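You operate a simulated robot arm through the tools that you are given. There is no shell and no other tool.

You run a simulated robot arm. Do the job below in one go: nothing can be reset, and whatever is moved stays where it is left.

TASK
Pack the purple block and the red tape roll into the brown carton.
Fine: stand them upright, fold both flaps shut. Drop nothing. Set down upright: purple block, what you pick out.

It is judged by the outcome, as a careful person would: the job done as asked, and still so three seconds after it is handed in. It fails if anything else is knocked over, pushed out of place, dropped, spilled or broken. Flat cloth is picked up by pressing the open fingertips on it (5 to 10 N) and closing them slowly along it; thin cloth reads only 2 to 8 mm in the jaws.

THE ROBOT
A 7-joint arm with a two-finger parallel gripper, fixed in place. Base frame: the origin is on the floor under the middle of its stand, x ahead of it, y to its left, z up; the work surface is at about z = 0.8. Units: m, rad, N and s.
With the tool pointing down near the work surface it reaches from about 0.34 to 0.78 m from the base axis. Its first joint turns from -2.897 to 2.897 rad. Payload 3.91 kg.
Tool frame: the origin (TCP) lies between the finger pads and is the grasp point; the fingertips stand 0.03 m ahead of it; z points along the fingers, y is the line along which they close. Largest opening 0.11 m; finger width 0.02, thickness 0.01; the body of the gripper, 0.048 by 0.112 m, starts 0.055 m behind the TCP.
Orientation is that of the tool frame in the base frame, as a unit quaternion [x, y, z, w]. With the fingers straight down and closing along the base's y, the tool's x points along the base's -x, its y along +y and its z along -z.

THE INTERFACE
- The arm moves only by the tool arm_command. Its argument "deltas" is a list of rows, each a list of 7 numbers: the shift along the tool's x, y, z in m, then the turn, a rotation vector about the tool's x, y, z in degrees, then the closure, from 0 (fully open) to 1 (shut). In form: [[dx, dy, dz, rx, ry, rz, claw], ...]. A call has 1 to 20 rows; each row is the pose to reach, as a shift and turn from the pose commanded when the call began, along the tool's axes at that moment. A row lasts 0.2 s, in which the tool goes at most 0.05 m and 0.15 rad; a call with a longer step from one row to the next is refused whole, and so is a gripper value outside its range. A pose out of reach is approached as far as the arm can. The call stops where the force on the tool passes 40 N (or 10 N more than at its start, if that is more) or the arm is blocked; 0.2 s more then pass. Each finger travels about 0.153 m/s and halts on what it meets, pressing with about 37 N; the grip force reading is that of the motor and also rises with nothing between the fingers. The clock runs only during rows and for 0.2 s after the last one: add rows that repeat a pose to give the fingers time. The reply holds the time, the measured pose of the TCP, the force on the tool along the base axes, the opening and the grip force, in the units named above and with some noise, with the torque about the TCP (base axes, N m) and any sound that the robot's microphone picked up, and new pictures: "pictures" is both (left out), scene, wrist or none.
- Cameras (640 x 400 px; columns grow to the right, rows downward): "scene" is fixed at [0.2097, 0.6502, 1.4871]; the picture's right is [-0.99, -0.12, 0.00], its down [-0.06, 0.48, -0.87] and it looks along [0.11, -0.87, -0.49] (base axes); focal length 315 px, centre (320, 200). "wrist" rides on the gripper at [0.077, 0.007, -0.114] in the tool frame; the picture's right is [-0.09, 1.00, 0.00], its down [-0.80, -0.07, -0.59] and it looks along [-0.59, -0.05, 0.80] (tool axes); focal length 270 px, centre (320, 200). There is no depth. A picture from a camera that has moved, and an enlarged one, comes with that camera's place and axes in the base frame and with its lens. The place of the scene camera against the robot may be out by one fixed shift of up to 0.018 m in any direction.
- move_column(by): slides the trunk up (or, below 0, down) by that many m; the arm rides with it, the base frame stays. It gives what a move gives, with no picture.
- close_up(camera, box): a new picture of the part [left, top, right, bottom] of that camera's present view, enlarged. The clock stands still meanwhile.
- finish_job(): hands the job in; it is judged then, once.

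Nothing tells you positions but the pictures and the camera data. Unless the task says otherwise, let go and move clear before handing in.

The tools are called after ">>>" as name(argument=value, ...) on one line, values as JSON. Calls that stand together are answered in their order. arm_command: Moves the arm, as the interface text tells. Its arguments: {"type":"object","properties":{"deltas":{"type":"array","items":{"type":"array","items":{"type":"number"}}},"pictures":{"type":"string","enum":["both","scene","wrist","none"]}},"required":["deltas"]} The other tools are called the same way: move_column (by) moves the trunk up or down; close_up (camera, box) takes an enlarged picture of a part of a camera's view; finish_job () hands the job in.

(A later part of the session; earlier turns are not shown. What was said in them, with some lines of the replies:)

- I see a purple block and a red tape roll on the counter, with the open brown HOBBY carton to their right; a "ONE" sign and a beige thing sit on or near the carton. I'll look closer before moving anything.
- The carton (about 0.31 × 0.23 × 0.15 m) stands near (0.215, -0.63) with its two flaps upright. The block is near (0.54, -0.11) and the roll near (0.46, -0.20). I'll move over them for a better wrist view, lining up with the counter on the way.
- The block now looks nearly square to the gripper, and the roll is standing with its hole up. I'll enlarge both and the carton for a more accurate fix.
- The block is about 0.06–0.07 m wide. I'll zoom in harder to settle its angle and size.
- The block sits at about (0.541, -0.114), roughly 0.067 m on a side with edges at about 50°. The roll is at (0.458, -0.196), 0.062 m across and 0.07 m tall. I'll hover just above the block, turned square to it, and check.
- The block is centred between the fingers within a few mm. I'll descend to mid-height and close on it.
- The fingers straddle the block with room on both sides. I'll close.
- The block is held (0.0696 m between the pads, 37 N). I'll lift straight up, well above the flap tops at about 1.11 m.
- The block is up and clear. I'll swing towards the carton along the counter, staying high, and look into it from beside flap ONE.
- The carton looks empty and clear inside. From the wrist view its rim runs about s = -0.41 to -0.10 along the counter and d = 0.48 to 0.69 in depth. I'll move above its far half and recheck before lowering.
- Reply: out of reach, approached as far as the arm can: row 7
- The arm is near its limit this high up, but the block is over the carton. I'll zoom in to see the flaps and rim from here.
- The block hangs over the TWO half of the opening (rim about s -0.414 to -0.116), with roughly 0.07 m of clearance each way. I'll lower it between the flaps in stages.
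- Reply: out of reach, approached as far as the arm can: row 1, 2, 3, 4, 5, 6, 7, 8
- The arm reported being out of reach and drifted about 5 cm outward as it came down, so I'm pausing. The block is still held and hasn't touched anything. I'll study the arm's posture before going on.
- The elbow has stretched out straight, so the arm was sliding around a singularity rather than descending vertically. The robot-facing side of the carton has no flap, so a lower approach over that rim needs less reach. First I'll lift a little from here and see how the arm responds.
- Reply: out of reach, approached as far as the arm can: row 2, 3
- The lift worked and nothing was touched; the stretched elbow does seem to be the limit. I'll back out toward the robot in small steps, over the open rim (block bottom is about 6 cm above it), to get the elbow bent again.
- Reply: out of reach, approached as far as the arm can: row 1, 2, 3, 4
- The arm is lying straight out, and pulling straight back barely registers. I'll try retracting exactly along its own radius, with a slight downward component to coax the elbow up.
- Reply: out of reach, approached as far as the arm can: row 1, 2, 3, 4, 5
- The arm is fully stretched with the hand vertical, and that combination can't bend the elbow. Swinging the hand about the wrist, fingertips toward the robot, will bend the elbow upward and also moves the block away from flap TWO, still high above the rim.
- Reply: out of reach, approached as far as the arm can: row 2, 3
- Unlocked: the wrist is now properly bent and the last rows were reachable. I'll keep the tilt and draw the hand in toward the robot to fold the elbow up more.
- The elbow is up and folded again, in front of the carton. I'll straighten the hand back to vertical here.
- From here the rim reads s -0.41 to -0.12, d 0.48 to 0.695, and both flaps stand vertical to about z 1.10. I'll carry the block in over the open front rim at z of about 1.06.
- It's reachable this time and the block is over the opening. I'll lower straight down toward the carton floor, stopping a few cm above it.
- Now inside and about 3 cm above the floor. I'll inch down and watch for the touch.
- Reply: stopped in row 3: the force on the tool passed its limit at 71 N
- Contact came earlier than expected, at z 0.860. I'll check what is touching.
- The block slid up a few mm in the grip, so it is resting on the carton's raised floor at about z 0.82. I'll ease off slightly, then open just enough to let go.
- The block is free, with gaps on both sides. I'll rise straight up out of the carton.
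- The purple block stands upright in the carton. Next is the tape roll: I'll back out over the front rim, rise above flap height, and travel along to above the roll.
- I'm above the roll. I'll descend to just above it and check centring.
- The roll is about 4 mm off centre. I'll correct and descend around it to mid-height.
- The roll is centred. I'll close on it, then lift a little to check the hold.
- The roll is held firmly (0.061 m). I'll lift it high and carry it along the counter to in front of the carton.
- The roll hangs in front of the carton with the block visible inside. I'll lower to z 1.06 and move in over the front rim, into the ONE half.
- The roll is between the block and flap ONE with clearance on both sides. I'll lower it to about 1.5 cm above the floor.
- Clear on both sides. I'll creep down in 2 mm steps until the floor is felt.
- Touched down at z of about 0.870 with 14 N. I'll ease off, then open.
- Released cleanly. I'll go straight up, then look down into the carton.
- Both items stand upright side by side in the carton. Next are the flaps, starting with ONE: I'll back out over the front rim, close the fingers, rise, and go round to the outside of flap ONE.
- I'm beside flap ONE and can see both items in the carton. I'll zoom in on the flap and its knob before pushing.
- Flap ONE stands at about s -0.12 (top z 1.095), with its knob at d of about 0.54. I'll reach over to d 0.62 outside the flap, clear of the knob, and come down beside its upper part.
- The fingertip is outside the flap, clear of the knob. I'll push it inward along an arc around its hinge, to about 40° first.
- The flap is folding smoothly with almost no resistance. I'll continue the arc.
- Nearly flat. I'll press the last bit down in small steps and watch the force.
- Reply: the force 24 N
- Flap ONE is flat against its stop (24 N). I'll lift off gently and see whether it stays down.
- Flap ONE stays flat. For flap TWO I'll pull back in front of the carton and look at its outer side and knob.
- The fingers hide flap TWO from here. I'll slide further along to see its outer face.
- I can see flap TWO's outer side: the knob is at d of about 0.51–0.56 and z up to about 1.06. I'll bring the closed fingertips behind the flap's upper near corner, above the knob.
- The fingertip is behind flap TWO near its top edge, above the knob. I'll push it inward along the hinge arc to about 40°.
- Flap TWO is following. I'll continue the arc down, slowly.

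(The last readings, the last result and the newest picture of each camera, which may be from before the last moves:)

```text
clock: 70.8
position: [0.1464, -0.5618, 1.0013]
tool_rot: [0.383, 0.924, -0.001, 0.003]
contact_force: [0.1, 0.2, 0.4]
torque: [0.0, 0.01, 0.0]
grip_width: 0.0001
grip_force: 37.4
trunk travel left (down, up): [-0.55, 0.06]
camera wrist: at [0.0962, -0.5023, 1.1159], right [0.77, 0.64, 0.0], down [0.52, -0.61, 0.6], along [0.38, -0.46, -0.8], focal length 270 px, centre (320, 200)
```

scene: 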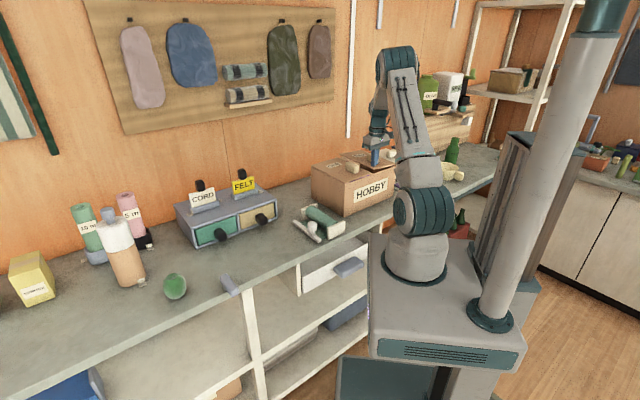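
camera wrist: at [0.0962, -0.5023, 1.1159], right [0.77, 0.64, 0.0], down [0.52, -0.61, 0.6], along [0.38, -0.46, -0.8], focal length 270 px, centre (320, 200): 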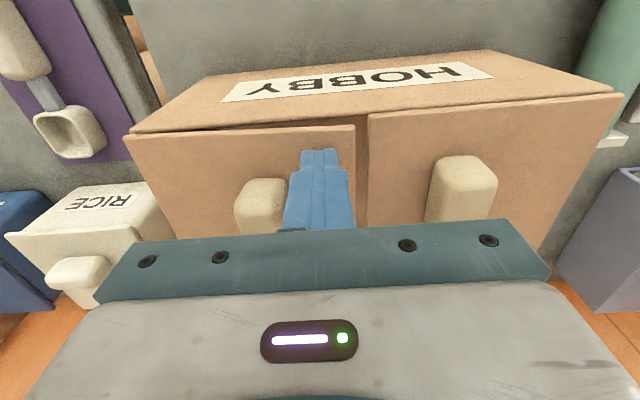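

Almost flat. I'll press the last part down in small steps, shifting slightly away from the knob.

>>> arm_command(deltas=[[0, 0.003, 0.003, 0, 0, 0, 1.0], [0, 0.005, 0.006, 0, 0, 0, 1.0], [0, 0.006, 0.009, 0, 0, 0, 1.0], [0, 0.006, 0.012, 0, 0, 0, 1.0], [0, 0.006, 0.015, 0, 0, 0, 1.0], [0, 0.006, 0.015, 0, 0, 0, 1.0]], pictures="wrist")

```text
clock: 72.2
position: [0.1504, -0.5588, 0.9881]
tool_rot: [0.382, 0.924, -0.003, 0.002]
contact_force: [0.1, 1.4, 6.9]
torque: [0.08, 0.05, -0.1]
grip_width: 0.0
grip_force: 37.0
trunk travel left (down, up): [-0.55, 0.06]
camera wrist: at [0.1012, -0.4975, 1.1014], right [0.77, 0.64, 0.0], down [0.52, -0.61, 0.6], along [0.38, -0.46, -0.8], focal length 270 px, centre (320, 200)
```

wrist: 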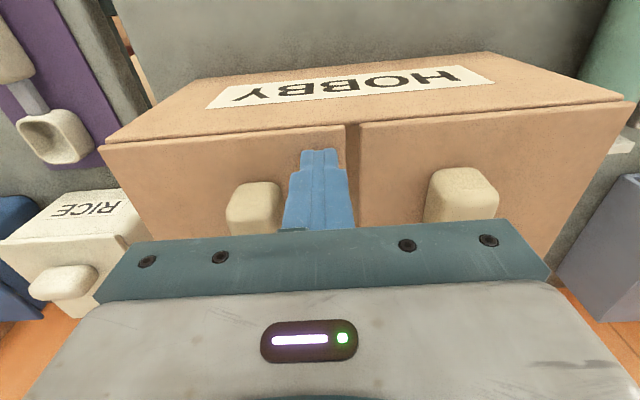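

>>> arm_command(deltas=[[0, 0, 0.002, 0, 0, 0, 1.0], [0, 0, 0.003, 0, 0, 0, 1.0]], pictures="none")

>>> close_up(camera="scene", box=[295, 110, 415, 220])

```text
clock: 72.8
position: [0.1515, -0.5577, 0.9863]
tool_rot: [0.381, 0.924, -0.004, 0.003]
contact_force: [1.3, 1.0, 24.7]
torque: [0.2, 0.15, -0.04]
grip_width: 0.0
grip_force: 36.8
trunk travel left (down, up): [-0.55, 0.06]
```

```text
3.64 times, centred on (355, 165) of scene
camera zoom: at [0.2097, 0.6502, 1.4871], right [-0.99, -0.12, 0.0], down [-0.06, 0.48, -0.87], along [0.11, -0.87, -0.49], focal length 1146 px, centre (193, 327)
```

zoom: 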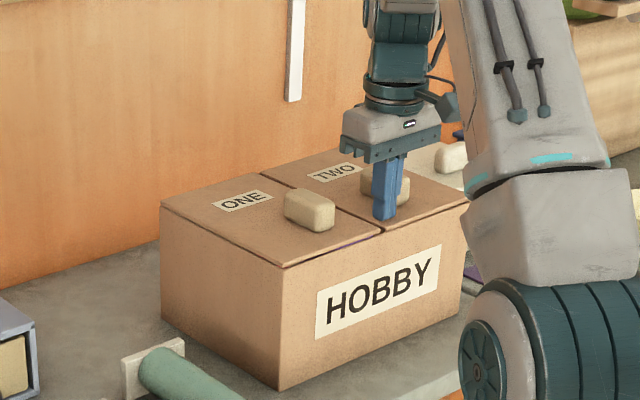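

Both flaps lie flat. I'll lift straight off and check they stay shut.

>>> arm_command(deltas=[[0, 0, -0.005, 0, 0, 0, 1.0], [0, 0, -0.02, 0, 0, 0, 1.0], [0, 0, -0.05, 0, 0, 0, 1.0], [0, 0, -0.09, 0, 0, 0, 1.0], [0.02, 0, -0.12, 0, 0, 0, 1.0], [0.05, 0, -0.14, 0, 0, 0, 1.0], [0.08, 0, -0.16, 0, 0, 0, 1.0], [0.08, 0, -0.16, 0, 0, 0, 1.0]])

```text
clock: 74.6
position: [0.0933, -0.5019, 1.1419]
tool_rot: [0.382, 0.924, -0.002, 0.001]
contact_force: [0.2, 0.6, -0.1]
torque: [0.03, 0.0, 0.02]
grip_width: 0.0001
grip_force: 37.0
trunk travel left (down, up): [-0.55, 0.06]
camera wrist: at [0.0428, -0.4412, 1.2562], right [0.77, 0.64, 0.0], down [0.52, -0.61, 0.6], along [0.38, -0.46, -0.8], focal length 270 px, centre (320, 200)
```

scene: 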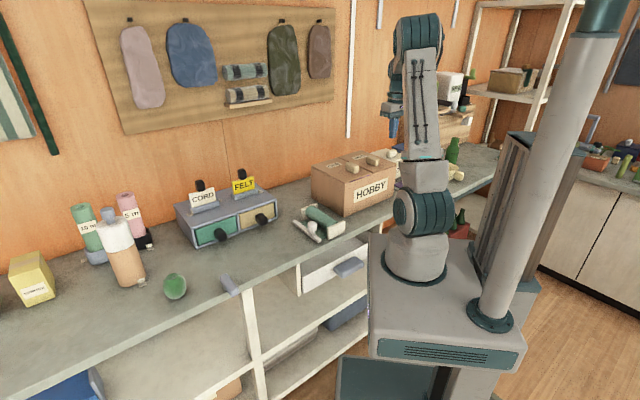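
wrist: 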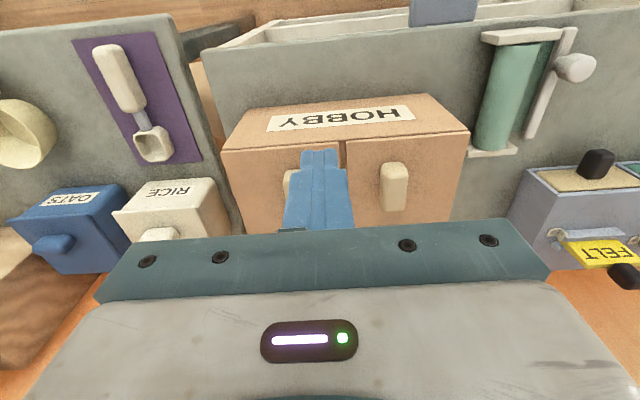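

Both flaps remain shut. I'll move the arm clear to near its starting spot, open the hand, and take a last look.

>>> arm_command(deltas=[[0, 0.01, -0.03, 0, 0, 0, 0.9], [0, 0.05, -0.045, 0, 0, 0, 0.7], [0, 0.09, -0.045, 0, 0, 0, 0.5], [0, 0.13, -0.045, 0, 0, 0, 0.3], [0, 0.17, -0.045, 0, 0, 0, 0], [0, 0.21, -0.045, 0, 0, 0, 0], [0, 0.25, -0.045, 0, 0, 0, 0], [0, 0.29, -0.045, 0, 0, 0, 0], [0, 0.33, -0.045, 0, 0, 0, 0], [0, 0.33, -0.045, 0, 0, 0, 0]])

>>> close_up(camera="scene", box=[295, 110, 415, 220])

>>> close_up(camera="wrist", box=[0, 0, 320, 250])

```text
clock: 76.8
position: [0.3264, -0.2665, 1.189]
tool_rot: [0.383, 0.924, -0.001, 0.003]
contact_force: [-0.3, -0.1, 0.3]
torque: [-0.03, 0.03, 0.02]
grip_width: 0.1101
grip_force: 0.1
trunk travel left (down, up): [-0.55, 0.06]
camera wrist: at [0.2768, -0.206, 1.302], right [0.77, 0.64, 0.0], down [0.52, -0.61, 0.6], along [0.38, -0.46, -0.8], focal length 270 px, centre (320, 200)
```

scene: 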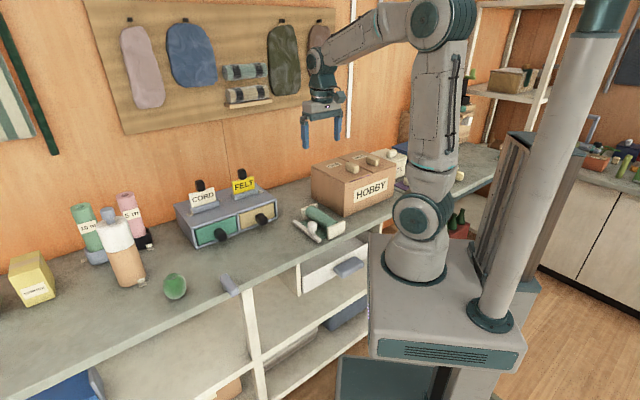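
wrist: 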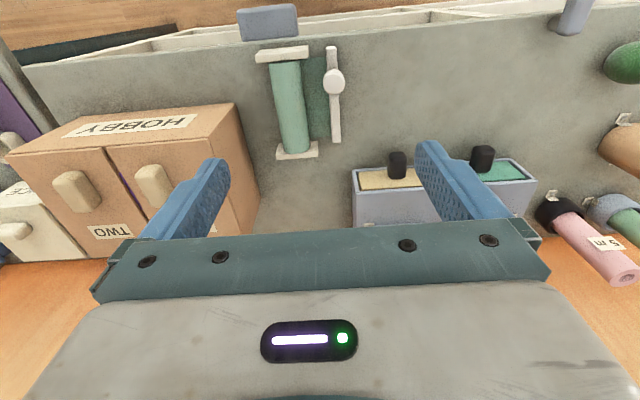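

```text
3.64 times, centred on (355, 165) of scene
camera zoom: at [0.2097, 0.6502, 1.4871], right [-0.99, -0.12, 0.0], down [-0.06, 0.48, -0.87], along [0.11, -0.87, -0.49], focal length 1146 px, centre (193, 327)
```

zoom: 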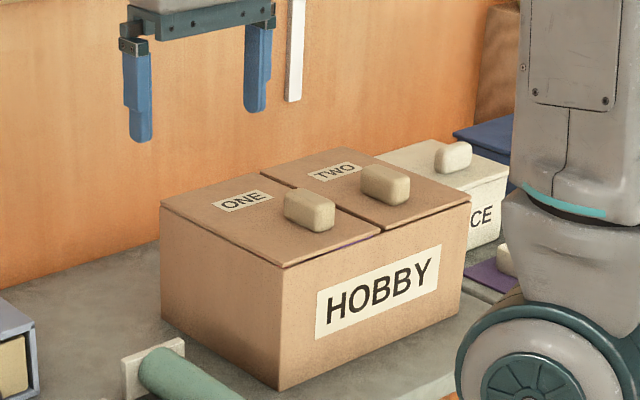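

```text
1.60 times, centred on (160, 125) of wrist
camera zoom: at [0.2768, -0.206, 1.302], right [0.77, 0.64, 0.0], down [0.52, -0.61, 0.6], along [0.38, -0.46, -0.8], focal length 432 px, centre (576, 320)
```

zoom: 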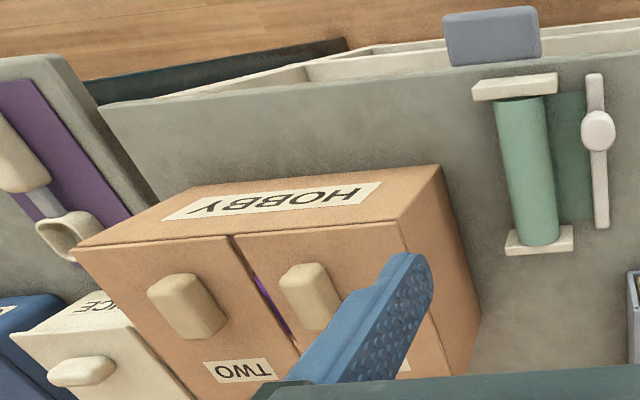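

The purple block and the red roll stand upright inside the carton. Flaps ONE and TWO are both flat shut, the neighbouring items look undisturbed, and the arm is clear with its hand open. I'm handing the job in.

>>> finish_job()

```text
The job is handed in.
```

The purple block and the red tape roll are in the brown carton. Both were standing upright side by side when I last saw them, just before closing the flaps. Flaps ONE and TWO are folded flat and stayed down after I let go.

- **Early contact with the floor:** the carton's floor is about 3 cm above the counter, so the block touched down sooner than I expected. The force peaked at 71 N and the block slid up slightly in the grip. It looked fine and upright afterwards.
- **Arm stall:** partway through carrying the block, the arm stretched out straight and stalled just above the carton. I backed out and came in over the front rim instead. The block stayed in the grip and nothing seemed to be touched.

In the last pictures, nothing nearby looks moved or knocked over. The arm was clear with its hand open when I handed the job in. I don't have the judging result.
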